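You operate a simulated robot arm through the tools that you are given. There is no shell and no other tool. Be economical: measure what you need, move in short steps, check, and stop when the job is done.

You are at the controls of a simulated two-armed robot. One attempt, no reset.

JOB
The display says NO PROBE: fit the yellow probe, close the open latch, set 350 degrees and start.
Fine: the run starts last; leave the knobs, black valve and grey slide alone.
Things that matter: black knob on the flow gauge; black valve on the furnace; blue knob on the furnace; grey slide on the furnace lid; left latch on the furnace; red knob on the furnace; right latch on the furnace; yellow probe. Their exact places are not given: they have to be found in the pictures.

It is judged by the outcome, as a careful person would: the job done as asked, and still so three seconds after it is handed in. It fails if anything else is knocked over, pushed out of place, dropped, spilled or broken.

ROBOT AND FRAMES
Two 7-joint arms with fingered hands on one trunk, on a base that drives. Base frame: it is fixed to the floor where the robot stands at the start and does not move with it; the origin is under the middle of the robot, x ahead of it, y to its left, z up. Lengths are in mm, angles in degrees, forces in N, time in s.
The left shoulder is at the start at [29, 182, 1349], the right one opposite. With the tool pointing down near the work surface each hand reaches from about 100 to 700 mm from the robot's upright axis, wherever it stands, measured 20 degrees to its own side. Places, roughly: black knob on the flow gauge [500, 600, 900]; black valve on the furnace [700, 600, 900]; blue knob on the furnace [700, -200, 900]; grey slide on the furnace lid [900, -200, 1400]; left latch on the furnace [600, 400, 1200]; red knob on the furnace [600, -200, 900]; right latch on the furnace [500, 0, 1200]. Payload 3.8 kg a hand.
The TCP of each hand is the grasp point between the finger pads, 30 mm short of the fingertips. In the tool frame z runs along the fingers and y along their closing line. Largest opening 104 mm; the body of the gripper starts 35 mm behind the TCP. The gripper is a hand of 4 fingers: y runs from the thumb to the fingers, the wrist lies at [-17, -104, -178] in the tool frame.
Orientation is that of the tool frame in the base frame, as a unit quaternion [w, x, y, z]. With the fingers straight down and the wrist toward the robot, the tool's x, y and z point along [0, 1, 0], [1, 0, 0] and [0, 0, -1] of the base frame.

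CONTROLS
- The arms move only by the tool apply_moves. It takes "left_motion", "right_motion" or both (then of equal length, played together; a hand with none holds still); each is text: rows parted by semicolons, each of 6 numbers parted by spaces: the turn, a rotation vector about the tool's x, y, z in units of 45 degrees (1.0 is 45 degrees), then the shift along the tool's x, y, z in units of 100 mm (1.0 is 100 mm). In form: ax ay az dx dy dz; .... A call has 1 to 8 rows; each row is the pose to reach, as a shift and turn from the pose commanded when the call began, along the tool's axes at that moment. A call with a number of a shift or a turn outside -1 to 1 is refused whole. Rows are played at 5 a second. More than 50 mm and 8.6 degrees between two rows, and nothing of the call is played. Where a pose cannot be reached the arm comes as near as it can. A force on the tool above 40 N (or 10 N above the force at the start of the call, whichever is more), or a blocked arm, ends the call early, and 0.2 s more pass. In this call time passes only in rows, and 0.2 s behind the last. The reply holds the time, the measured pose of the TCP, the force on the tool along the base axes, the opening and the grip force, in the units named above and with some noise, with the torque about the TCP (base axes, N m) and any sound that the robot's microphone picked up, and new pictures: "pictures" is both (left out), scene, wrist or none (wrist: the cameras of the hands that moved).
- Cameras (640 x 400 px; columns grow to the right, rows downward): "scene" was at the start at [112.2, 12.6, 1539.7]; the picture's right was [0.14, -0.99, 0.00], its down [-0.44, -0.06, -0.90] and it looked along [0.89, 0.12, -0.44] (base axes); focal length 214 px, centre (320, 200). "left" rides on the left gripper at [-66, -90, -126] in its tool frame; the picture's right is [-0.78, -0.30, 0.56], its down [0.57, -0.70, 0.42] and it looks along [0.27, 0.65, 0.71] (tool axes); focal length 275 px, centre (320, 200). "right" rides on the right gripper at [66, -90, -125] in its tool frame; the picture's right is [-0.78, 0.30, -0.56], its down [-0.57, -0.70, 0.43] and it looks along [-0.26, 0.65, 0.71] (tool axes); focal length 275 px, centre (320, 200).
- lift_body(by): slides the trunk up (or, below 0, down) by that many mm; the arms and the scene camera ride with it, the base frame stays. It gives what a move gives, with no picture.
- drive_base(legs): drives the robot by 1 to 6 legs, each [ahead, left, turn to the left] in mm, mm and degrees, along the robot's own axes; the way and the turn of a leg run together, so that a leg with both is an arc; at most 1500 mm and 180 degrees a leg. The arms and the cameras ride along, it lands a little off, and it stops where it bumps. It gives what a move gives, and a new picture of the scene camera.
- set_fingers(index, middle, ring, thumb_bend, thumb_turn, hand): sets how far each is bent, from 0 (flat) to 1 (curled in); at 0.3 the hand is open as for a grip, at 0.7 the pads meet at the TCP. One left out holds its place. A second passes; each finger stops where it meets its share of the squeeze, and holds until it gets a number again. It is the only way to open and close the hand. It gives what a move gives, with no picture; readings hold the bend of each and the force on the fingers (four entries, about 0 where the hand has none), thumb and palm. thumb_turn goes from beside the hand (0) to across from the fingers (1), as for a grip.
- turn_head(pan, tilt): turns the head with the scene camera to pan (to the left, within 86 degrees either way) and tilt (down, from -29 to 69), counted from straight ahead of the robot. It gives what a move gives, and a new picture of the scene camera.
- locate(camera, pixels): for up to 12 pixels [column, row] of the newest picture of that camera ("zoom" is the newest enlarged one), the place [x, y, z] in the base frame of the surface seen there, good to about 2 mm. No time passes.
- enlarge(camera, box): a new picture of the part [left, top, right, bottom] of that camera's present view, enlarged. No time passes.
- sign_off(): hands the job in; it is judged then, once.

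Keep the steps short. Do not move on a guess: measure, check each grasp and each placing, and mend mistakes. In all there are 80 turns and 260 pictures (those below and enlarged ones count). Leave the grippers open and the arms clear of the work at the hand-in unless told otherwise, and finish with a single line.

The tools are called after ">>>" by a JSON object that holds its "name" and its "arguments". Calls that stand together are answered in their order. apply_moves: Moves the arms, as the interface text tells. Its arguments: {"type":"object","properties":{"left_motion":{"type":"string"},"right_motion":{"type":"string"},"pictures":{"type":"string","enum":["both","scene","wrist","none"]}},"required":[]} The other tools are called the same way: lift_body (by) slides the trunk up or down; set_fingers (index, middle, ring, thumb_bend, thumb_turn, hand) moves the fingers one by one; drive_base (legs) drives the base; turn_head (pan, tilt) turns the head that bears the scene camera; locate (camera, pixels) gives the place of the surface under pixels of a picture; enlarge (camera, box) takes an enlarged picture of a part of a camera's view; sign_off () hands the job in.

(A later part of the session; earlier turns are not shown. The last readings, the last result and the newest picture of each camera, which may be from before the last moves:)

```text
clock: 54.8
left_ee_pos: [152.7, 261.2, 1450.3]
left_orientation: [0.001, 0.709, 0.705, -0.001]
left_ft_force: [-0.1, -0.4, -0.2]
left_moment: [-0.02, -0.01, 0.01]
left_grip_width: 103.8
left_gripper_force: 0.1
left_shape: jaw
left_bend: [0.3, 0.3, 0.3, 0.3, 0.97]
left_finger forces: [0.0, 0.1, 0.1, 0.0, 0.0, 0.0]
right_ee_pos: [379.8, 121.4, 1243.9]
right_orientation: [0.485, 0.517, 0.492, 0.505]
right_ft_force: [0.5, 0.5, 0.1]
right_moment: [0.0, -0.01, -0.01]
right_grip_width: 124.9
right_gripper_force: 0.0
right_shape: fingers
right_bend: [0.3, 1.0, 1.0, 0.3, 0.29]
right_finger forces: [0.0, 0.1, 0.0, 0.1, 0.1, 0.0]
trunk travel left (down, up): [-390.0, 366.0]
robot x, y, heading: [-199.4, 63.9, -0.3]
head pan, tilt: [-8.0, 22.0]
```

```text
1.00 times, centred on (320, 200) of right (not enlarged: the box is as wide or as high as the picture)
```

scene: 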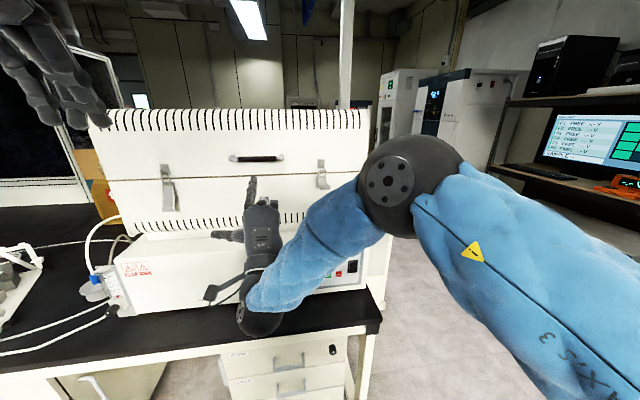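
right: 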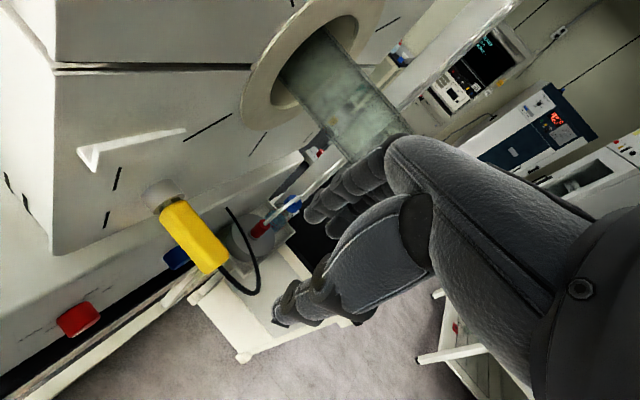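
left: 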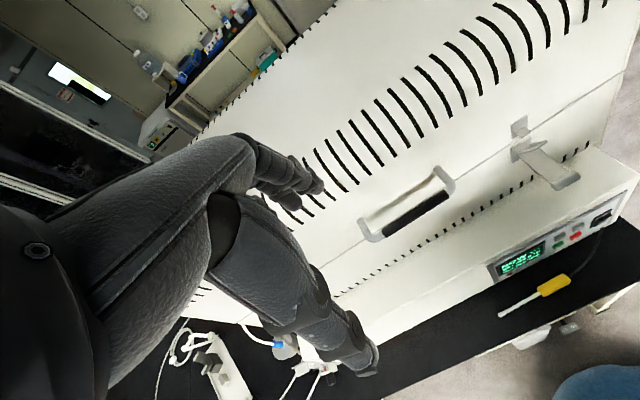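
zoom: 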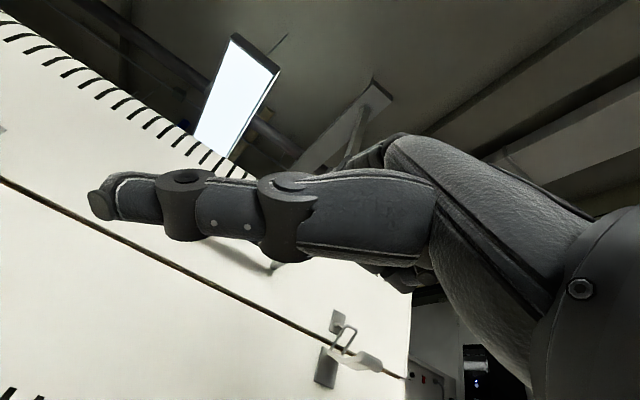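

Hand points forward with the index extended. Let me study both latches and the index tip.

>>> {"name": "enlarge", "arguments": {"camera": "scene", "box": [290, 145, 350, 200]}}

>>> {"name": "enlarge", "arguments": {"camera": "scene", "box": [140, 150, 200, 220]}}

>>> {"name": "enlarge", "arguments": {"camera": "right", "box": [290, 290, 410, 400]}}

>>> {"name": "locate", "arguments": {"camera": "right", "pixels": [[337, 320], [350, 327], [335, 346], [345, 352], [372, 362], [326, 368], [378, 366]]}}

>>> {"name": "locate", "arguments": {"camera": "scene", "pixels": [[166, 172], [168, 185], [170, 200], [171, 209], [320, 165], [322, 176], [323, 185], [323, 187], [252, 180], [251, 186]]}}

```text
7.27 times, centred on (320, 172) of scene
```

zoom: 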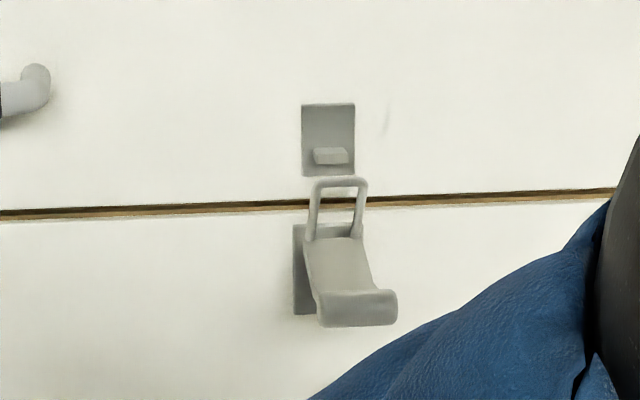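

```text
5.71 times, centred on (170, 185) of scene
```

zoom: 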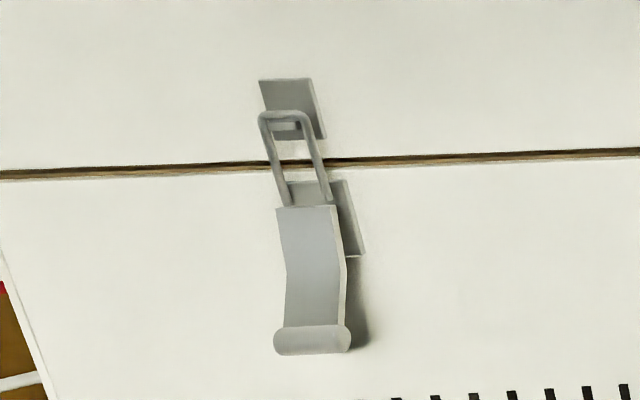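

```text
3.64 times, centred on (350, 345) of right
```

zoom: 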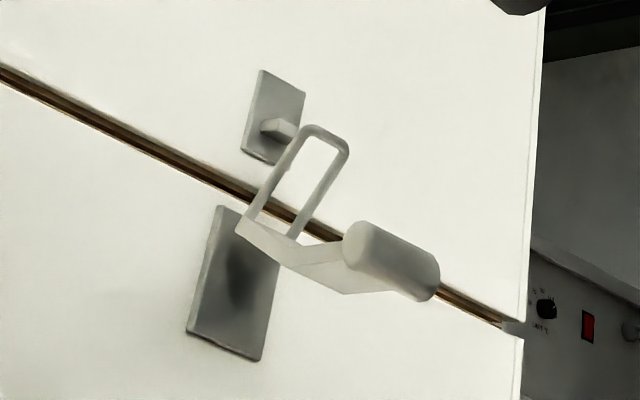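

```text
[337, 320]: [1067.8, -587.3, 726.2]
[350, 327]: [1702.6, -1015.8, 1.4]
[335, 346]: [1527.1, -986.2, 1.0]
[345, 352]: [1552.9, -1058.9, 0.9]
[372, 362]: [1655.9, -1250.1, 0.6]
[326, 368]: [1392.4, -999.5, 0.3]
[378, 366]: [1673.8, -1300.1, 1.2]
```

```text
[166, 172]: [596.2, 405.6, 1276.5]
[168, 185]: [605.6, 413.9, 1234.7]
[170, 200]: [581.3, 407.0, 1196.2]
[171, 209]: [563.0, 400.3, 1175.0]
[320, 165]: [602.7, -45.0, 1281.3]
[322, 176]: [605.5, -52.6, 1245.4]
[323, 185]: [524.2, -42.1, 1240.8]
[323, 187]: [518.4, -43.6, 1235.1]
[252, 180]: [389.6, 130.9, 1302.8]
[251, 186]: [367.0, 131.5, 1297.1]
```

The open lever stands out ~72 mm from a pivot near (592, 1241), with its end at (520, −45, 1237). The closed left latch's end is at (563, 1175), so closing means swinging the lever end down and in. I'll pinch the fingers into one blunt tip, tilt them to ~50° forward-down and line up above the lever.

>>> {"name": "set_fingers", "arguments": {"hand": "right", "index": 0.66, "middle": 0.66, "ring": 0.66, "thumb_bend": 0.62, "thumb_turn": 0.97}}

>>> {"name": "apply_moves", "arguments": {"right_motion": "0.178 0 0 -0.2 0.1 0; 0.356 0 0 -0.4 0.2 0; 0.534 0 0 -0.6 0.3 0; 0.712 0 0 -0.8 0.4 0; 0.89 0 0 -1 0.6 0", "pictures": "none"}}

>>> {"name": "drive_base", "arguments": {"legs": [[90, -60, 0]]}}

>>> {"name": "enlarge", "arguments": {"camera": "right", "box": [0, 0, 640, 400]}}

```text
clock: 55.8
left_ee_pos: [152.6, 260.7, 1450.4]
left_orientation: [0.0, 0.708, 0.706, 0.0]
left_ft_force: [0.6, 0.2, -0.2]
left_moment: [0.0, 0.0, 0.02]
left_grip_width: 103.8
left_gripper_force: 0.0
left_shape: jaw
left_bend: [0.3, 0.3, 0.3, 0.3, 0.97]
left_finger forces: [0.1, 0.1, 0.0, 0.0, 0.0, 0.1]
right_ee_pos: [379.8, 121.8, 1244.6]
right_orientation: [0.485, 0.518, 0.491, 0.505]
right_ft_force: [0.0, -0.1, 0.2]
right_moment: [0.01, 0.0, 0.0]
right_grip_width: 18.4
right_gripper_force: 0.1
right_shape: fingers
right_bend: [0.66, 0.66, 0.66, 0.62, 0.99]
right_finger forces: [0.0, 0.0, 0.0, 0.0, 0.1, 0.0]
trunk travel left (down, up): [-390.0, 366.0]
robot x, y, heading: [-199.9, 65.3, -0.1]
head pan, tilt: [-8.0, 22.0]
```

```text
clock: 57.0
left_ee_pos: [151.7, 259.8, 1450.7]
left_orientation: [0.0, 0.708, 0.706, 0.0]
left_ft_force: [-0.1, 0.1, 0.3]
left_moment: [-0.03, 0.02, 0.01]
left_grip_width: 103.8
left_gripper_force: 0.0
left_shape: jaw
left_bend: [0.3, 0.3, 0.3, 0.3, 0.97]
left_finger forces: [0.0, 0.1, 0.0, 0.1, 0.0, 0.1]
right_ee_pos: [379.4, 18.3, 1299.0]
right_orientation: [0.278, 0.651, 0.636, 0.307]
right_ft_force: [0.0, -0.3, 0.6]
right_moment: [0.02, 0.0, -0.02]
right_grip_width: 17.8
right_gripper_force: 0.0
right_shape: fingers
right_bend: [0.66, 0.66, 0.66, 0.62, 0.99]
right_finger forces: [0.0, 0.0, 0.0, 0.0, 0.0, 0.1]
trunk travel left (down, up): [-390.0, 366.0]
robot x, y, heading: [-199.3, 66.0, -0.2]
head pan, tilt: [-8.0, 22.0]
```

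```text
clock: 58.2
left_ee_pos: [242.7, 200.5, 1450.8]
left_orientation: [0.0, 0.707, 0.707, -0.001]
left_ft_force: [0.3, 0.2, 0.5]
left_moment: [0.0, 0.03, 0.0]
left_grip_width: 103.8
left_gripper_force: 0.1
left_shape: jaw
left_bend: [0.3, 0.3, 0.3, 0.3, 0.97]
left_finger forces: [0.0, 0.0, 0.1, 0.1, 0.0, 0.0]
right_ee_pos: [470.0, -40.7, 1298.5]
right_orientation: [0.277, 0.653, 0.635, 0.305]
right_ft_force: [0.7, -0.4, 0.0]
right_moment: [0.01, 0.03, 0.0]
right_grip_width: 17.8
right_gripper_force: 0.1
right_shape: fingers
right_bend: [0.66, 0.66, 0.66, 0.62, 0.99]
right_finger forces: [0.0, 0.0, 0.0, 0.0, 0.0, 0.0]
trunk travel left (down, up): [-390.0, 366.0]
robot x, y, heading: [-108.8, 3.4, -0.3]
head pan, tilt: [-8.0, 22.0]
```

scene: 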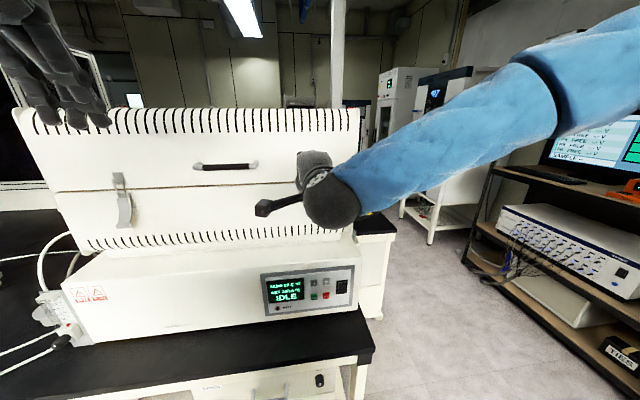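

```text
1.00 times, centred on (320, 200) of right (not enlarged: the box is as wide or as high as the picture)
```

zoom: 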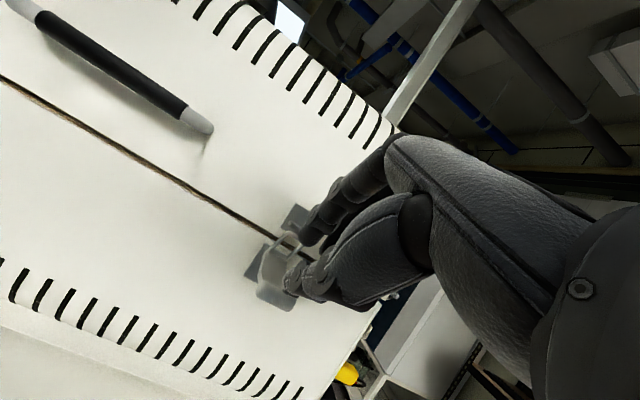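

>>> {"name": "locate", "arguments": {"camera": "right", "pixels": [[292, 285], [303, 240], [318, 270], [275, 280], [285, 300], [262, 290], [275, 255], [272, 302]]}}

>>> {"name": "enlarge", "arguments": {"camera": "right", "box": [220, 180, 380, 340]}}

```text
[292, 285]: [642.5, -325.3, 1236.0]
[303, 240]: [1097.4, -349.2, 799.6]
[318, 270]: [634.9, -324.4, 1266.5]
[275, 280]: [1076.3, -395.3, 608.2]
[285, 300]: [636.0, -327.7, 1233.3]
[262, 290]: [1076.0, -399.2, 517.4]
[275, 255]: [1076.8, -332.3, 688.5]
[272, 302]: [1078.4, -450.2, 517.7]
```

```text
2.50 times, centred on (300, 260) of right
```

zoom: 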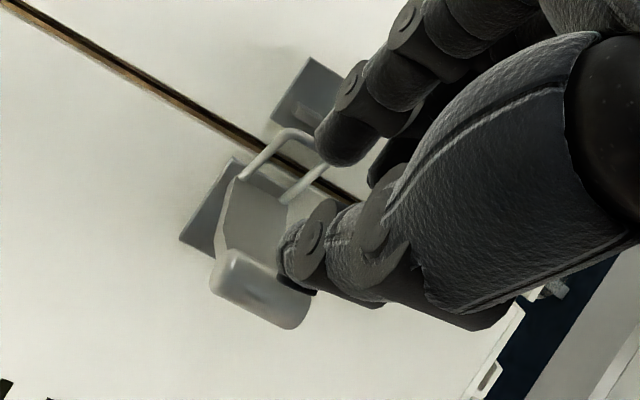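

>>> {"name": "locate", "arguments": {"camera": "zoom", "pixels": [[290, 255], [300, 285], [340, 155], [320, 150], [260, 285], [245, 220], [285, 145], [225, 280], [290, 315]]}}

```text
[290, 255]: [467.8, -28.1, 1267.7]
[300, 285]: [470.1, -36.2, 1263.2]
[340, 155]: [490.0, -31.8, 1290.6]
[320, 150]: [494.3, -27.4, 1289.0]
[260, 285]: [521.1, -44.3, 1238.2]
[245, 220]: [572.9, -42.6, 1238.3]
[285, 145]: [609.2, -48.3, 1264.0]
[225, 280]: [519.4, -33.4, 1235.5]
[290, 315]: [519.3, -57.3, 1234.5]
```

I need the thumb out of the way since it hangs lower than the fingers. Move it beside the hand, then bring the fingertips just above the lever end.

>>> {"name": "set_fingers", "arguments": {"hand": "right", "thumb_bend": 0.3, "thumb_turn": 0.1}}

>>> {"name": "apply_moves", "arguments": {"right_motion": "0 0 0 0 0.03 0.22; 0 0 0 -0.009 0.057 0.442"}}

>>> {"name": "enlarge", "arguments": {"camera": "right", "box": [200, 160, 400, 340]}}

```text
clock: 59.2
left_ee_pos: [242.3, 200.5, 1450.0]
left_orientation: [0.001, 0.708, 0.706, -0.001]
left_ft_force: [-0.3, -0.4, -0.2]
left_moment: [-0.02, -0.02, -0.01]
left_grip_width: 103.7
left_gripper_force: 0.1
left_shape: jaw
left_bend: [0.3, 0.3, 0.3, 0.3, 0.97]
left_finger forces: [0.0, 0.0, 0.0, 0.0, 0.0, 0.1]
right_ee_pos: [470.1, -40.3, 1299.2]
right_orientation: [0.278, 0.652, 0.635, 0.306]
right_ft_force: [0.4, -0.9, -0.3]
right_moment: [0.03, -0.02, 0.0]
right_grip_width: 115.3
right_gripper_force: 0.1
right_shape: fingers
right_bend: [0.66, 0.66, 0.66, 0.3, 0.1]
right_finger forces: [0.0, 0.1, 0.1, 0.0, 0.1, 0.0]
trunk travel left (down, up): [-390.0, 366.0]
robot x, y, heading: [-108.4, 5.6, -0.4]
head pan, tilt: [-8.0, 22.0]
```

```text
clock: 59.8
left_ee_pos: [241.9, 200.7, 1450.4]
left_orientation: [0.0, 0.707, 0.707, 0.0]
left_ft_force: [0.6, 0.1, -0.6]
left_moment: [0.01, -0.02, -0.04]
left_grip_width: 104.1
left_gripper_force: 0.0
left_shape: jaw
left_bend: [0.3, 0.3, 0.3, 0.3, 0.97]
left_finger forces: [0.0, 0.1, 0.0, 0.0, 0.0, 0.1]
right_ee_pos: [507.4, -40.0, 1273.7]
right_orientation: [0.277, 0.652, 0.636, 0.306]
right_ft_force: [-0.3, 0.2, 1.0]
right_moment: [0.03, -0.02, 0.0]
right_grip_width: 115.3
right_gripper_force: 0.1
right_shape: fingers
right_bend: [0.66, 0.66, 0.66, 0.3, 0.1]
right_finger forces: [0.1, 0.0, 0.0, 0.1, 0.1, 0.0]
trunk travel left (down, up): [-390.0, 366.0]
robot x, y, heading: [-111.2, 3.6, -0.1]
head pan, tilt: [-8.0, 22.0]
```

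scene: 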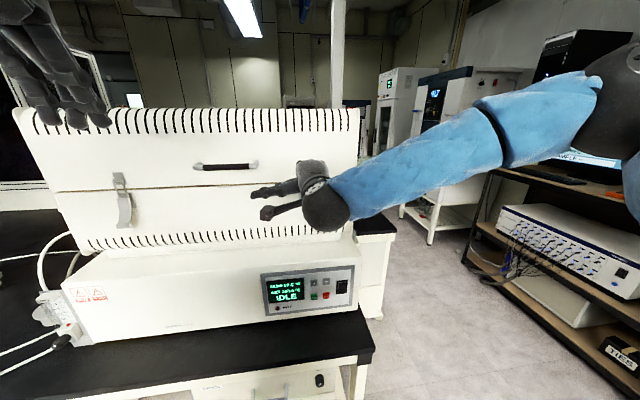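
right: 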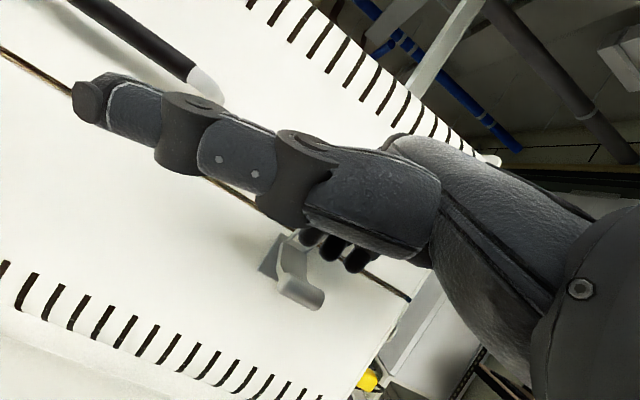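

```text
2.22 times, centred on (300, 250) of right
```

zoom: 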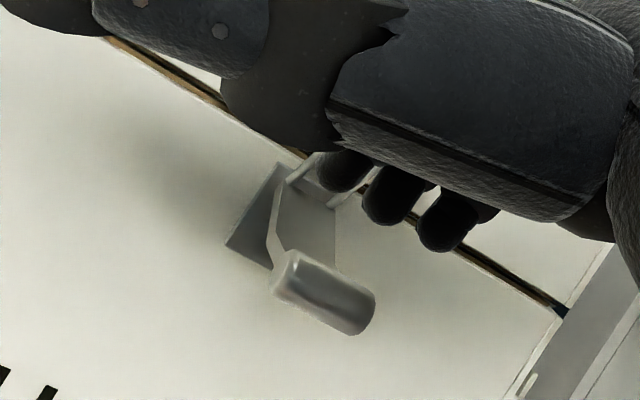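

Middle finger is over the lever. Now follow the lever's arc down and inward, with the force stop active.

>>> {"name": "apply_moves", "arguments": {"right_motion": "0 0 0 -0.008 -0.135 0.119; 0 0 0 -0.016 -0.248 0.232; 0 0 0 -0.023 -0.327 0.368; 0 0 0 -0.029 -0.365 0.521; 0 0 0 -0.034 -0.362 0.691; 0 0 0 -0.036 -0.353 0.776"}}

>>> {"name": "enlarge", "arguments": {"camera": "right", "box": [200, 160, 400, 340]}}

```text
clock: 61.2
left_ee_pos: [239.8, 200.3, 1450.0]
left_orientation: [0.001, 0.708, 0.706, 0.0]
left_ft_force: [0.0, 0.2, 0.2]
left_moment: [0.01, 0.02, 0.02]
left_grip_width: 103.9
left_gripper_force: 0.1
left_shape: jaw
left_bend: [0.3, 0.3, 0.3, 0.3, 0.97]
left_finger forces: [0.0, 0.0, 0.0, 0.0, 0.0, 0.0]
right_ee_pos: [541.2, -40.8, 1197.9]
right_orientation: [0.278, 0.652, 0.635, 0.307]
right_ft_force: [-2.6, -1.3, 3.5]
right_moment: [-0.04, -0.06, -0.04]
right_grip_width: 115.5
right_gripper_force: 1.8
right_shape: fingers
right_bend: [0.66, 0.66, 0.66, 0.3, 0.1]
right_finger forces: [1.6, 2.1, 0.0, 0.0, 0.1, 0.0]
trunk travel left (down, up): [-390.0, 366.0]
robot x, y, heading: [-109.9, 4.8, -0.1]
head pan, tilt: [-8.0, 22.0]
```

scene: 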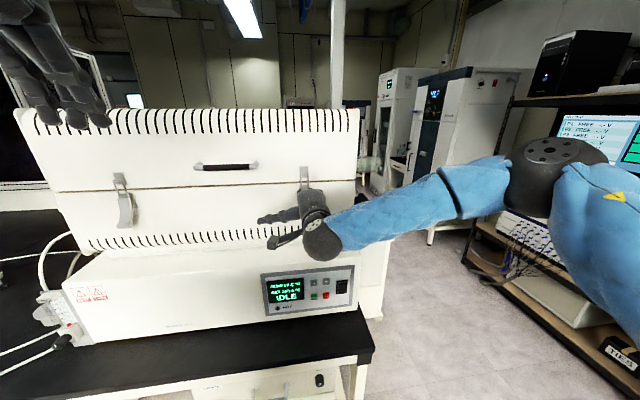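
right: 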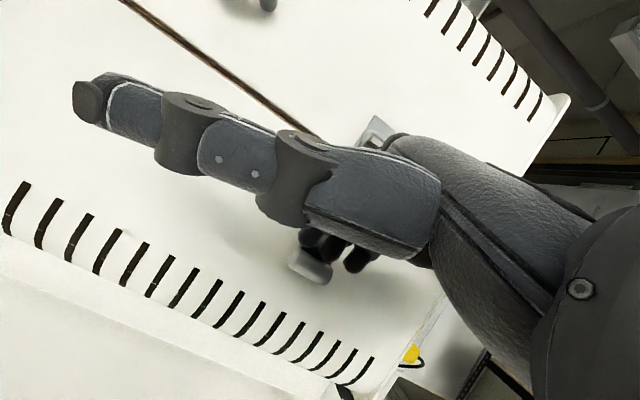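

```text
2.22 times, centred on (300, 250) of right
```

zoom: 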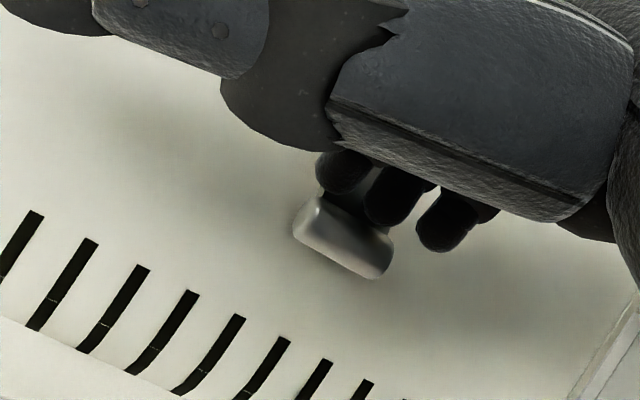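

The lever has swung down with light contact. Press a little further until it firmly stops.

>>> {"name": "apply_moves", "arguments": {"right_motion": "0 0 0 0 0.015 0.04; 0 0 0 0 0.035 0.08; 0 0 0 -0.002 0.05 0.116; 0 0 0 -0.002 0.075 0.16", "pictures": "wrist"}}

>>> {"name": "enlarge", "arguments": {"camera": "scene", "box": [250, 150, 350, 230]}}

```text
clock: 62.2
left_ee_pos: [237.9, 199.2, 1451.0]
left_orientation: [0.001, 0.708, 0.706, 0.001]
left_ft_force: [0.8, -0.2, 0.5]
left_moment: [-0.04, 0.01, 0.01]
left_grip_width: 103.7
left_gripper_force: 0.2
left_shape: jaw
left_bend: [0.3, 0.3, 0.3, 0.3, 0.97]
left_finger forces: [0.0, 0.1, 0.0, 0.1, 0.0, 0.1]
right_ee_pos: [554.4, -40.3, 1205.1]
right_orientation: [0.282, 0.647, 0.633, 0.318]
right_ft_force: [-21.3, -3.3, 18.2]
right_moment: [-0.11, 0.0, -0.13]
right_grip_width: 109.0
right_gripper_force: 13.4
right_shape: fingers
right_bend: [0.73, 0.72, 0.66, 0.3, 0.1]
right_finger forces: [19.8, 8.3, 0.0, 0.0, 0.0, 0.1]
trunk travel left (down, up): [-390.0, 366.0]
robot x, y, heading: [-111.6, 6.1, -0.4]
head pan, tilt: [-8.0, 22.0]
stopped in row 4 (right hand): the force on the tool passed its limit at 41 N (the readings are from after the stop); the commanded pose is now the measured one
```

right: 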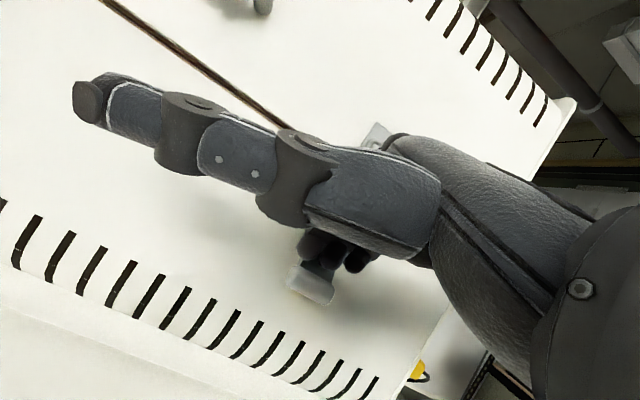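

```text
5.00 times, centred on (300, 190) of scene
```

zoom: 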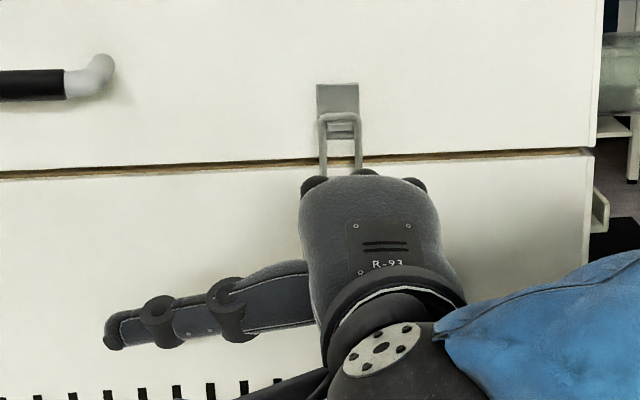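

The loop is hooked over the keeper now. Back the hand off and check both latches.

>>> {"name": "apply_moves", "arguments": {"right_motion": "0 0 0 0 -0.1 -0.3; 0 0 0 0 -0.3 -0.7; 0 0 0 0 -0.6 -1; 0 0 0 0 -1 -1", "pictures": "scene"}}

>>> {"name": "enlarge", "arguments": {"camera": "scene", "box": [100, 140, 360, 310]}}

```text
clock: 63.2
left_ee_pos: [241.7, 200.3, 1450.2]
left_orientation: [0.0, 0.708, 0.707, -0.001]
left_ft_force: [-0.4, -0.9, -0.7]
left_moment: [0.03, 0.03, 0.02]
left_grip_width: 103.8
left_gripper_force: 0.0
left_shape: jaw
left_bend: [0.3, 0.3, 0.3, 0.3, 0.97]
left_finger forces: [0.0, 0.1, 0.0, 0.1, 0.1, 0.1]
right_ee_pos: [415.7, -40.0, 1184.8]
right_orientation: [0.28, 0.65, 0.634, 0.311]
right_ft_force: [0.9, -0.6, 0.2]
right_moment: [-0.01, 0.0, 0.01]
right_grip_width: 115.0
right_gripper_force: 0.0
right_shape: fingers
right_bend: [0.66, 0.66, 0.66, 0.3, 0.1]
right_finger forces: [0.0, 0.1, 0.0, 0.0, 0.0, 0.1]
trunk travel left (down, up): [-390.0, 366.0]
robot x, y, heading: [-110.0, 4.1, 0.0]
head pan, tilt: [-8.0, 22.0]
```

scene: 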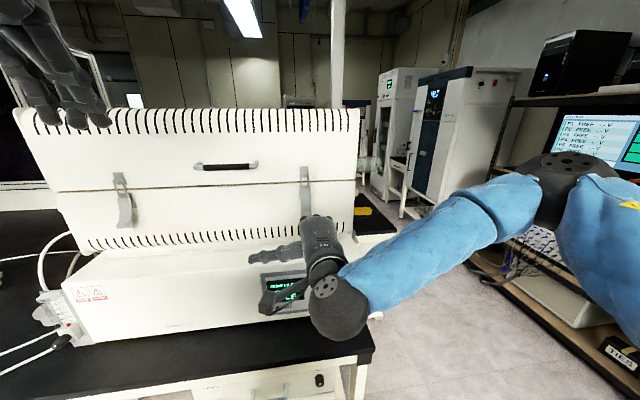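

```text
2.35 times, centred on (230, 225) of scene
```

zoom: 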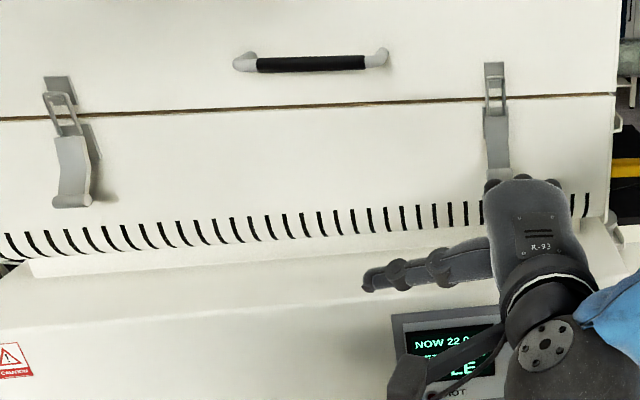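

The right latch now matches the left. Next: the panel. Lower the trunk 200 mm, extend only the index finger, and tilt it flatter.

>>> {"name": "lift_body", "arguments": {"by": -200}}

>>> {"name": "set_fingers", "arguments": {"hand": "right", "index": 0.35, "middle": 1, "ring": 1}}

>>> {"name": "turn_head", "arguments": {"pan": 0, "tilt": 28}}

>>> {"name": "apply_moves", "arguments": {"right_motion": "-0.17 0 0 0 0 0; -0.34 0 0 0 0 0; -0.5 0 0 0 0 0"}}

>>> {"name": "enlarge", "arguments": {"camera": "right", "box": [160, 100, 480, 300]}}

>>> {"name": "enlarge", "arguments": {"camera": "scene", "box": [220, 140, 420, 280]}}

```text
clock: 65.3
left_ee_pos: [240.7, 200.1, 1251.8]
left_orientation: [0.0, 0.708, 0.706, 0.0]
left_ft_force: [-1.0, -1.1, 0.4]
left_moment: [-0.01, 0.0, 0.0]
left_grip_width: 103.7
left_gripper_force: 0.1
left_shape: jaw
left_bend: [0.3, 0.3, 0.3, 0.3, 0.97]
left_finger forces: [0.0, 0.0, 0.0, 0.0, 0.0, 0.0]
right_ee_pos: [416.5, -40.2, 986.0]
right_orientation: [0.281, 0.65, 0.634, 0.312]
right_ft_force: [0.1, 0.1, 0.4]
right_moment: [0.0, 0.04, 0.0]
right_grip_width: 115.1
right_gripper_force: 0.0
right_shape: fingers
right_bend: [0.66, 0.66, 0.66, 0.3, 0.1]
right_finger forces: [0.0, 0.0, 0.0, 0.0, 0.0, 0.0]
trunk travel left (down, up): [-190.0, 566.0]
robot x, y, heading: [-108.9, 4.3, -0.3]
head pan, tilt: [-8.0, 22.0]
```

```text
clock: 66.3
left_ee_pos: [239.6, 200.4, 1251.1]
left_orientation: [0.001, 0.708, 0.706, -0.001]
left_ft_force: [0.0, 0.1, 0.5]
left_moment: [0.0, -0.03, -0.01]
left_grip_width: 103.6
left_gripper_force: 0.0
left_shape: jaw
left_bend: [0.3, 0.3, 0.3, 0.3, 0.97]
left_finger forces: [0.0, 0.0, 0.1, 0.0, 0.1, 0.0]
right_ee_pos: [416.7, -39.2, 986.9]
right_orientation: [0.279, 0.65, 0.635, 0.311]
right_ft_force: [-0.3, -0.3, -0.3]
right_moment: [0.0, 0.01, -0.01]
right_grip_width: 132.1
right_gripper_force: 0.1
right_shape: fingers
right_bend: [0.35, 1.0, 1.0, 0.3, 0.1]
right_finger forces: [0.0, 0.0, 0.1, 0.0, 0.0, 0.1]
trunk travel left (down, up): [-190.0, 566.0]
robot x, y, heading: [-106.5, 5.5, -0.2]
head pan, tilt: [-8.0, 22.0]
```

```text
clock: 67.0
left_ee_pos: [240.5, 200.5, 1250.1]
left_orientation: [0.0, 0.708, 0.706, -0.001]
left_ft_force: [0.0, 0.8, 0.2]
left_moment: [0.0, 0.01, -0.02]
left_grip_width: 103.8
left_gripper_force: 0.0
left_shape: jaw
left_bend: [0.3, 0.3, 0.3, 0.3, 0.97]
left_finger forces: [0.0, 0.0, 0.0, 0.0, 0.0, 0.0]
right_ee_pos: [417.1, -38.8, 985.7]
right_orientation: [0.28, 0.651, 0.634, 0.311]
right_ft_force: [0.5, -0.6, 0.0]
right_moment: [0.03, -0.02, -0.03]
right_grip_width: 132.3
right_gripper_force: 0.0
right_shape: fingers
right_bend: [0.35, 1.0, 1.0, 0.3, 0.1]
right_finger forces: [0.0, 0.1, 0.0, 0.0, 0.0, 0.0]
trunk travel left (down, up): [-190.0, 566.0]
robot x, y, heading: [-108.3, 4.4, -0.1]
head pan, tilt: [0.0, 28.0]
```

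scene: 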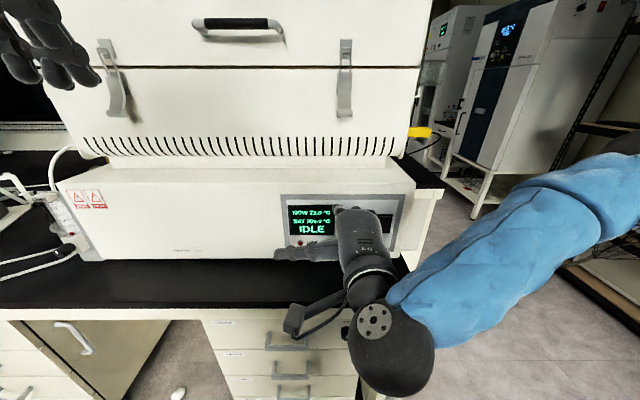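

```text
clock: 67.8
left_ee_pos: [241.5, 201.2, 1250.8]
left_orientation: [0.0, 0.708, 0.706, -0.001]
left_ft_force: [0.4, 0.8, -0.1]
left_moment: [-0.01, -0.02, 0.02]
left_grip_width: 103.9
left_gripper_force: 0.0
left_shape: jaw
left_bend: [0.3, 0.3, 0.3, 0.3, 0.97]
left_finger forces: [0.1, 0.1, 0.0, 0.0, 0.0, 0.1]
right_ee_pos: [417.3, -39.5, 987.3]
right_orientation: [0.403, 0.583, 0.561, 0.429]
right_ft_force: [0.0, 1.2, -0.6]
right_moment: [-0.02, -0.01, 0.0]
right_grip_width: 132.1
right_gripper_force: 0.1
right_shape: fingers
right_bend: [0.35, 1.0, 1.0, 0.3, 0.1]
right_finger forces: [0.0, 0.0, 0.0, 0.0, 0.0, 0.0]
trunk travel left (down, up): [-190.0, 566.0]
robot x, y, heading: [-108.5, 2.5, -0.4]
head pan, tilt: [0.0, 28.0]
```

scene: 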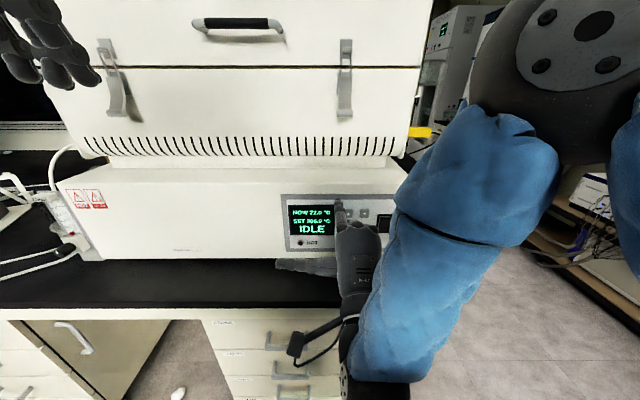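
right: 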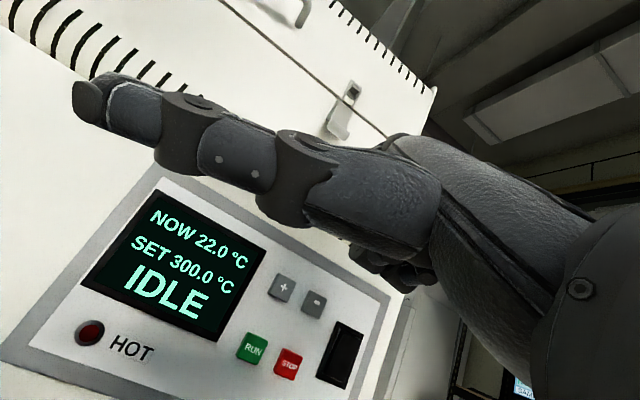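

```text
2.00 times, centred on (320, 200) of right
```

zoom: 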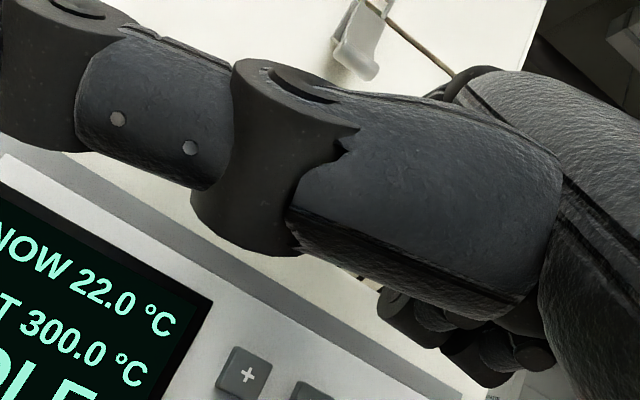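

```text
2.86 times, centred on (320, 210) of scene
```

zoom: 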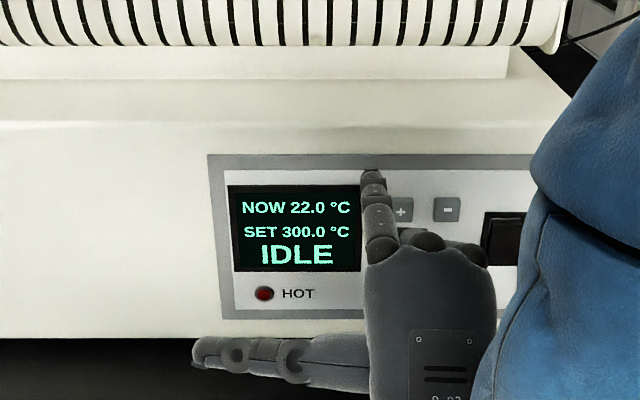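

The index is clear and the display readable. Measure the tip and buttons.

>>> {"name": "locate", "arguments": {"camera": "zoom", "pixels": [[371, 174], [371, 180], [374, 190], [376, 210], [380, 240], [425, 242], [402, 210], [448, 208], [445, 215], [200, 350]]}}

>>> {"name": "locate", "arguments": {"camera": "right", "pixels": [[282, 288], [315, 303], [252, 347], [287, 363], [88, 100], [376, 258], [400, 272]]}}

```text
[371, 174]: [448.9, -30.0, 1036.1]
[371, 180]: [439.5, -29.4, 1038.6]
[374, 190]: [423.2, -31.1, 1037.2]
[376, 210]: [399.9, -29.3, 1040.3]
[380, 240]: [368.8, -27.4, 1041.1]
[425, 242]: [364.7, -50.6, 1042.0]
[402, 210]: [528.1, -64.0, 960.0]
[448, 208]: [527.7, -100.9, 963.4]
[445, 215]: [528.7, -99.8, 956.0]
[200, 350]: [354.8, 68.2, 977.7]
```

```text
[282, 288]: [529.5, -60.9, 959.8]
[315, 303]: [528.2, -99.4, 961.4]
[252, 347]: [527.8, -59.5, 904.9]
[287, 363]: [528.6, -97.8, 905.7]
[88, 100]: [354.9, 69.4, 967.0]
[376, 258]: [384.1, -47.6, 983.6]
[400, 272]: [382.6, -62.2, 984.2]
```

Index: horizontal, tip at (450, −30, ~1028). "+" is at (529, −61, 960). Bring the tip to ~20 mm in front of "+".

>>> {"name": "apply_moves", "arguments": {"right_motion": "0 0 0 -0.167 -0.326 0.106; 0 0 0 -0.342 -0.57 0.396; 0 0 0 -0.342 -0.463 0.73"}}

>>> {"name": "enlarge", "arguments": {"camera": "scene", "box": [260, 170, 420, 280]}}

```text
clock: 68.6
left_ee_pos: [242.8, 200.3, 1250.0]
left_orientation: [-0.001, 0.708, 0.706, -0.001]
left_ft_force: [0.5, 0.4, 0.4]
left_moment: [-0.01, -0.02, -0.02]
left_grip_width: 103.5
left_gripper_force: 0.2
left_shape: jaw
left_bend: [0.3, 0.3, 0.3, 0.3, 0.97]
left_finger forces: [0.0, 0.1, 0.1, 0.0, 0.0, 0.1]
right_ee_pos: [471.4, -42.8, 947.6]
right_orientation: [0.4, 0.585, 0.562, 0.426]
right_ft_force: [-0.7, -0.1, 0.2]
right_moment: [0.03, 0.02, -0.02]
right_grip_width: 132.1
right_gripper_force: 0.0
right_shape: fingers
right_bend: [0.35, 1.0, 1.0, 0.3, 0.1]
right_finger forces: [0.0, 0.0, 0.1, 0.1, 0.1, 0.0]
right hand out of reach, approached as far as the arm can: row 1, 2, 3
trunk travel left (down, up): [-190.0, 566.0]
robot x, y, heading: [-105.9, 1.3, -0.1]
head pan, tilt: [0.0, 28.0]
```

scene: 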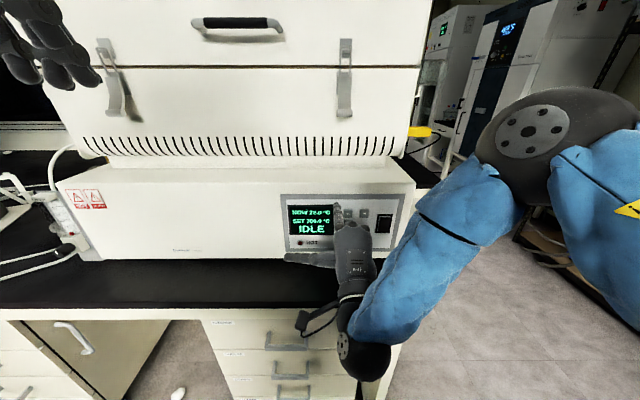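
right: 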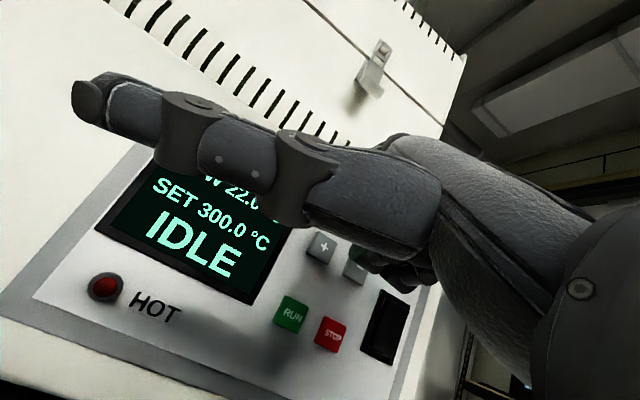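

```text
3.64 times, centred on (340, 225) of scene
```

zoom: 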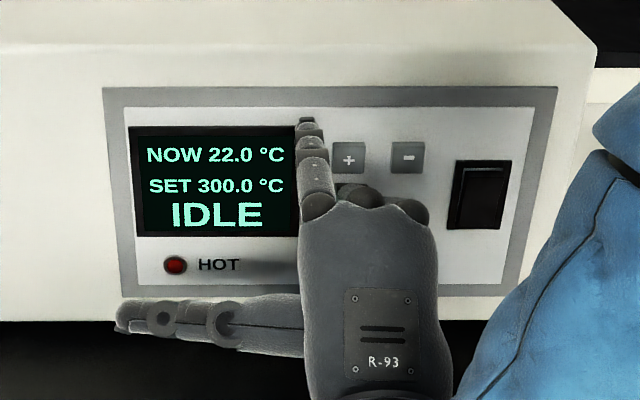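

The arm couldn't quite reach that low in this posture. I'll use the trunk and base for the remaining offset; first measure the tip.

>>> {"name": "locate", "arguments": {"camera": "zoom", "pixels": [[306, 121], [306, 127], [310, 145], [349, 158], [348, 190]]}}

>>> {"name": "lift_body", "arguments": {"by": -32}}

>>> {"name": "drive_base", "arguments": {"legs": [[0, -30, 0]]}}

>>> {"name": "enlarge", "arguments": {"camera": "scene", "box": [260, 160, 420, 270]}}

```text
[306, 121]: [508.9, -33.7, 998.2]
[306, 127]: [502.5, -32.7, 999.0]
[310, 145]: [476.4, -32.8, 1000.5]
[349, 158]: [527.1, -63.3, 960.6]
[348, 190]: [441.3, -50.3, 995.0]
```

```text
clock: 69.4
left_ee_pos: [239.5, 200.8, 1218.9]
left_orientation: [0.0, 0.708, 0.706, 0.0]
left_ft_force: [-0.7, -0.1, 0.1]
left_moment: [0.0, 0.0, 0.01]
left_grip_width: 103.8
left_gripper_force: 0.0
left_shape: jaw
left_bend: [0.3, 0.3, 0.3, 0.3, 0.97]
left_finger forces: [0.1, 0.0, 0.1, 0.0, 0.0, 0.0]
right_ee_pos: [480.1, -42.5, 902.4]
right_orientation: [0.39, 0.591, 0.57, 0.417]
right_ft_force: [-0.5, -0.2, 0.5]
right_moment: [-0.03, 0.0, 0.02]
right_grip_width: 132.1
right_gripper_force: 0.0
right_shape: fingers
right_bend: [0.35, 1.0, 1.0, 0.3, 0.1]
right_finger forces: [0.0, 0.0, 0.1, 0.0, 0.0, 0.0]
trunk travel left (down, up): [-158.0, 598.0]
robot x, y, heading: [-112.4, 7.1, -0.2]
head pan, tilt: [0.0, 28.0]
```

```text
clock: 70.2
left_ee_pos: [241.2, 168.3, 1219.0]
left_orientation: [0.0, 0.709, 0.705, -0.001]
left_ft_force: [-0.2, -0.8, -0.5]
left_moment: [0.02, -0.02, 0.02]
left_grip_width: 103.8
left_gripper_force: 0.1
left_shape: jaw
left_bend: [0.3, 0.3, 0.3, 0.3, 0.97]
left_finger forces: [0.0, 0.0, 0.0, 0.1, 0.0, 0.0]
right_ee_pos: [479.3, -73.9, 901.8]
right_orientation: [0.389, 0.592, 0.569, 0.417]
right_ft_force: [-0.7, -0.9, -0.5]
right_moment: [-0.03, 0.0, 0.04]
right_grip_width: 132.2
right_gripper_force: 0.1
right_shape: fingers
right_bend: [0.35, 1.0, 1.0, 0.3, 0.1]
right_finger forces: [0.0, 0.0, 0.1, 0.1, 0.1, 0.1]
trunk travel left (down, up): [-158.0, 598.0]
robot x, y, heading: [-108.0, -28.7, -0.6]
head pan, tilt: [0.0, 28.0]
```

scene: 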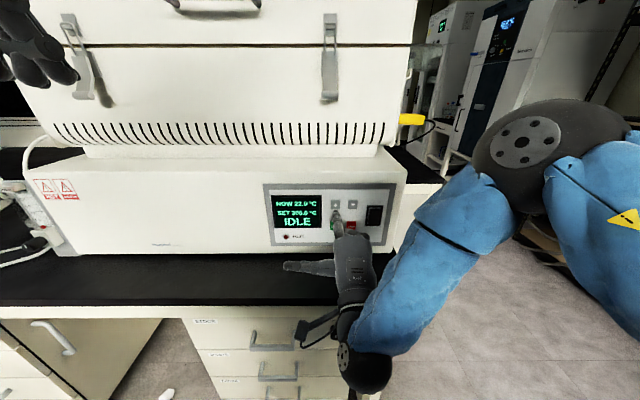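

```text
3.64 times, centred on (340, 215) of scene
```

zoom: 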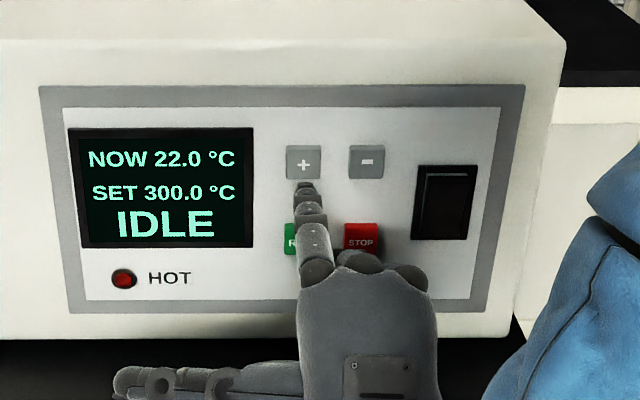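

>>> {"name": "locate", "arguments": {"camera": "zoom", "pixels": [[306, 185], [307, 192], [308, 208], [312, 235], [303, 162], [365, 162], [292, 240]]}}

>>> {"name": "apply_moves", "arguments": {"right_motion": "0 0 0 0 0 0", "pictures": "wrist"}}

```text
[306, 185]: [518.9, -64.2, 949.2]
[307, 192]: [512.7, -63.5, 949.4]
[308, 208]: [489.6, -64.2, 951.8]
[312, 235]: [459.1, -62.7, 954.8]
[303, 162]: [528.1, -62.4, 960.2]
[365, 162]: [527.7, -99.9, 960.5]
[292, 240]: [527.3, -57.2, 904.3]
```

```text
clock: 70.6
left_ee_pos: [241.7, 170.4, 1218.3]
left_orientation: [0.0, 0.708, 0.706, 0.0]
left_ft_force: [0.5, 0.1, 0.2]
left_moment: [0.01, 0.02, -0.02]
left_grip_width: 103.7
left_gripper_force: 0.0
left_shape: jaw
left_bend: [0.3, 0.3, 0.3, 0.3, 0.97]
left_finger forces: [0.0, 0.0, 0.0, 0.1, 0.1, 0.0]
right_ee_pos: [481.0, -72.6, 899.6]
right_orientation: [0.39, 0.591, 0.57, 0.417]
right_ft_force: [-0.8, -0.5, -0.1]
right_moment: [0.0, 0.01, 0.02]
right_grip_width: 132.0
right_gripper_force: 0.0
right_shape: fingers
right_bend: [0.35, 1.0, 1.0, 0.3, 0.1]
right_finger forces: [0.0, 0.0, 0.1, 0.1, 0.1, 0.0]
trunk travel left (down, up): [-158.0, 598.0]
robot x, y, heading: [-111.4, -23.5, -0.2]
head pan, tilt: [0.0, 28.0]
```

right: 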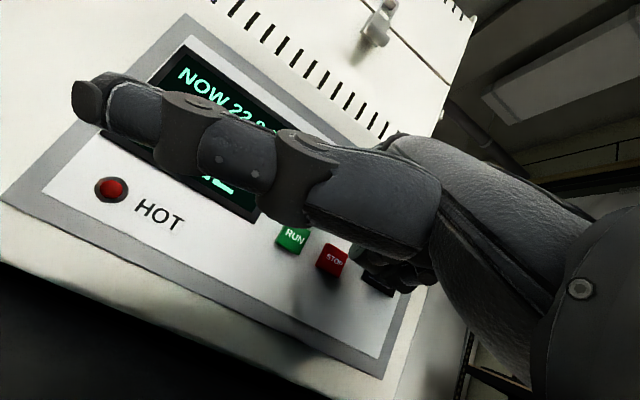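

Tip centre is at about z 940; raise the trunk 18 mm to match "+", then verify.

>>> {"name": "lift_body", "arguments": {"by": 18}}

>>> {"name": "enlarge", "arguments": {"camera": "scene", "box": [260, 160, 420, 270]}}

>>> {"name": "locate", "arguments": {"camera": "zoom", "pixels": [[306, 165], [307, 175], [308, 190], [300, 155], [305, 170]]}}

```text
clock: 71.3
left_ee_pos: [243.2, 169.5, 1237.0]
left_orientation: [0.001, 0.708, 0.706, -0.001]
left_ft_force: [-0.3, -0.7, -0.4]
left_moment: [-0.01, 0.01, -0.02]
left_grip_width: 103.8
left_gripper_force: 0.0
left_shape: jaw
left_bend: [0.3, 0.3, 0.3, 0.3, 0.97]
left_finger forces: [0.0, 0.1, 0.1, 0.0, 0.0, 0.0]
right_ee_pos: [480.4, -71.2, 918.4]
right_orientation: [0.39, 0.594, 0.569, 0.415]
right_ft_force: [0.4, -0.4, -0.2]
right_moment: [-0.04, -0.01, 0.0]
right_grip_width: 132.5
right_gripper_force: 0.2
right_shape: fingers
right_bend: [0.35, 1.0, 1.0, 0.3, 0.1]
right_finger forces: [0.1, 0.1, 0.0, 0.0, 0.0, 0.0]
trunk travel left (down, up): [-176.0, 580.0]
robot x, y, heading: [-109.5, -28.4, -0.1]
head pan, tilt: [0.0, 28.0]
```

```text
3.64 times, centred on (340, 215) of scene
```

zoom: 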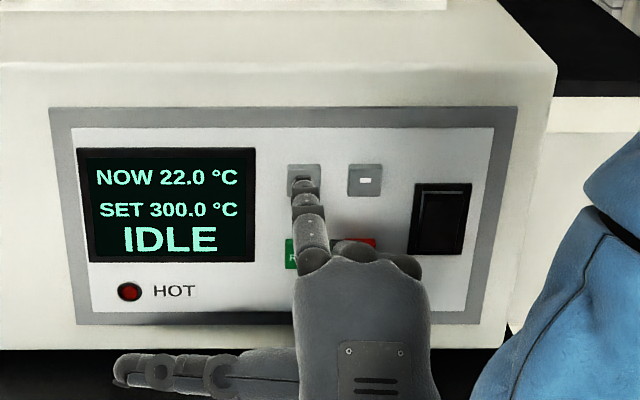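

```text
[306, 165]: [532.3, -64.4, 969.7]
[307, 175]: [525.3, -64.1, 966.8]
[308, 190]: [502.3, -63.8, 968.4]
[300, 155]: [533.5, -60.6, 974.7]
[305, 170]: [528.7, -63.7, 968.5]
```

Tip is on "+" and just short of its face. One test press: 8 mm forward and back.

>>> {"name": "apply_moves", "arguments": {"right_motion": "0 0 0 0 0.014 0.037; 0 0 0 0 0.028 0.075; 0 0 0 0 -0.01 -0.03; 0 0 0 0 -0.017 -0.05", "pictures": "none"}}

>>> {"name": "enlarge", "arguments": {"camera": "scene", "box": [260, 160, 420, 270]}}

```text
clock: 72.3
left_ee_pos: [241.7, 169.4, 1237.0]
left_orientation: [0.001, 0.708, 0.706, -0.001]
left_ft_force: [-0.1, 0.3, -0.7]
left_moment: [0.0, 0.03, -0.01]
left_grip_width: 103.8
left_gripper_force: 0.2
left_shape: jaw
left_bend: [0.3, 0.3, 0.3, 0.3, 0.97]
left_finger forces: [0.0, 0.0, 0.0, 0.1, 0.0, 0.2]
right_ee_pos: [474.7, -71.5, 919.7]
right_orientation: [0.39, 0.595, 0.568, 0.414]
right_ft_force: [0.0, 0.7, 0.3]
right_moment: [0.04, -0.03, 0.01]
right_grip_width: 132.2
right_gripper_force: 0.0
right_shape: fingers
right_bend: [0.35, 1.0, 1.0, 0.3, 0.1]
right_finger forces: [0.0, 0.0, 0.0, 0.0, 0.0, 0.1]
trunk travel left (down, up): [-176.0, 580.0]
robot x, y, heading: [-109.4, -26.1, -0.2]
head pan, tilt: [0.0, 28.0]
heard: click
```

```text
3.64 times, centred on (340, 215) of scene
```

zoom: 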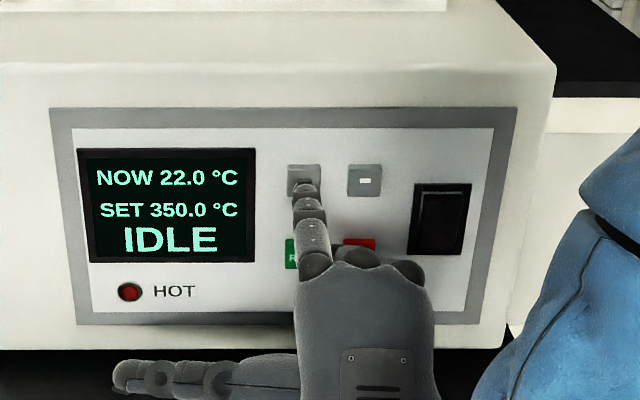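

One press gave SET 350.0, exactly right. Confirm both latches before running.

>>> {"name": "enlarge", "arguments": {"camera": "scene", "box": [20, 0, 440, 130]}}

>>> {"name": "enlarge", "arguments": {"camera": "scene", "box": [290, 10, 370, 130]}}

>>> {"name": "apply_moves", "arguments": {"right_motion": "0 0 0 0 -0.05 -0.14", "pictures": "none"}}

>>> {"name": "lift_body", "arguments": {"by": -53}}

>>> {"name": "enlarge", "arguments": {"camera": "scene", "box": [260, 140, 420, 250]}}

```text
1.52 times, centred on (230, 65) of scene
```

zoom: 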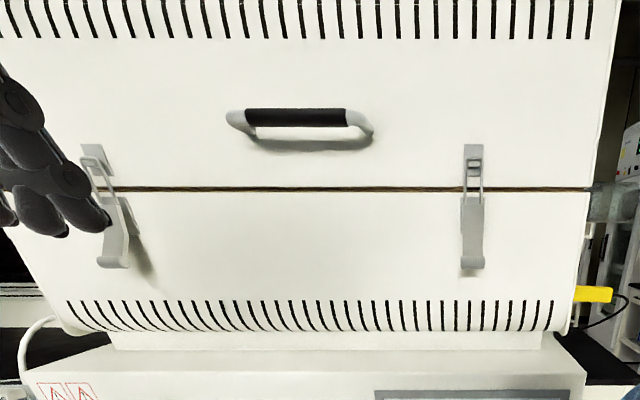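

```text
3.33 times, centred on (330, 70) of scene
```

zoom: 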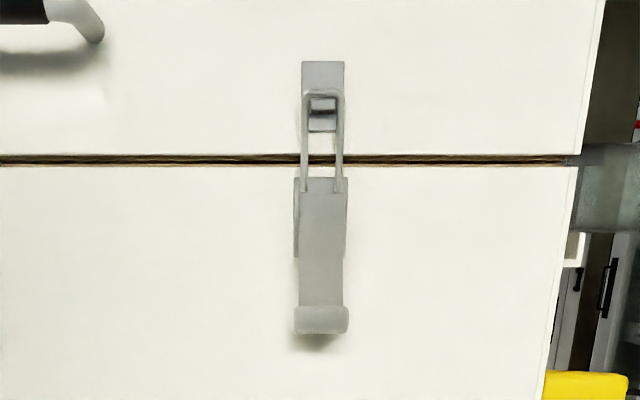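

```text
clock: 72.7
left_ee_pos: [241.0, 171.4, 1236.7]
left_orientation: [0.001, 0.708, 0.706, -0.001]
left_ft_force: [-0.5, 0.0, -0.1]
left_moment: [-0.01, 0.01, 0.03]
left_grip_width: 103.8
left_gripper_force: 0.1
left_shape: jaw
left_bend: [0.3, 0.3, 0.3, 0.3, 0.97]
left_finger forces: [0.0, 0.0, 0.0, 0.1, 0.1, 0.1]
right_ee_pos: [463.0, -67.7, 924.5]
right_orientation: [0.389, 0.594, 0.569, 0.414]
right_ft_force: [0.0, 0.0, -0.3]
right_moment: [0.01, 0.0, 0.02]
right_grip_width: 132.3
right_gripper_force: 0.0
right_shape: fingers
right_bend: [0.35, 1.0, 1.0, 0.3, 0.1]
right_finger forces: [0.0, 0.0, 0.0, 0.0, 0.1, 0.1]
right hand out of reach, approached as far as the arm can: row 1
trunk travel left (down, up): [-176.0, 580.0]
robot x, y, heading: [-109.1, -23.2, -0.0]
head pan, tilt: [0.0, 28.0]
```

```text
clock: 73.6
left_ee_pos: [240.7, 168.9, 1183.6]
left_orientation: [0.002, 0.709, 0.705, 0.0]
left_ft_force: [-0.4, -0.2, 0.0]
left_moment: [-0.01, -0.03, -0.01]
left_grip_width: 103.9
left_gripper_force: 0.0
left_shape: jaw
left_bend: [0.3, 0.3, 0.3, 0.3, 0.97]
left_finger forces: [0.1, 0.0, 0.1, 0.0, 0.0, 0.0]
right_ee_pos: [477.3, -68.7, 844.8]
right_orientation: [0.373, 0.606, 0.58, 0.397]
right_ft_force: [-0.2, -0.1, -0.6]
right_moment: [0.02, 0.03, 0.02]
right_grip_width: 132.3
right_gripper_force: 0.1
right_shape: fingers
right_bend: [0.35, 1.0, 1.0, 0.3, 0.1]
right_finger forces: [0.0, 0.0, 0.0, 0.0, 0.0, 0.0]
trunk travel left (down, up): [-123.0, 633.0]
robot x, y, heading: [-108.5, -27.3, -0.2]
head pan, tilt: [0.0, 28.0]
```

```text
3.64 times, centred on (340, 195) of scene
```

zoom: 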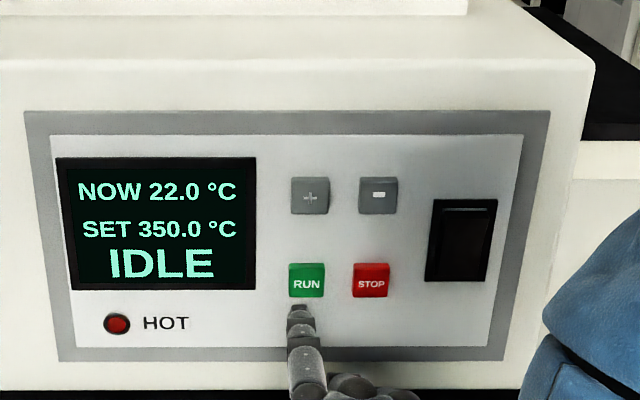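

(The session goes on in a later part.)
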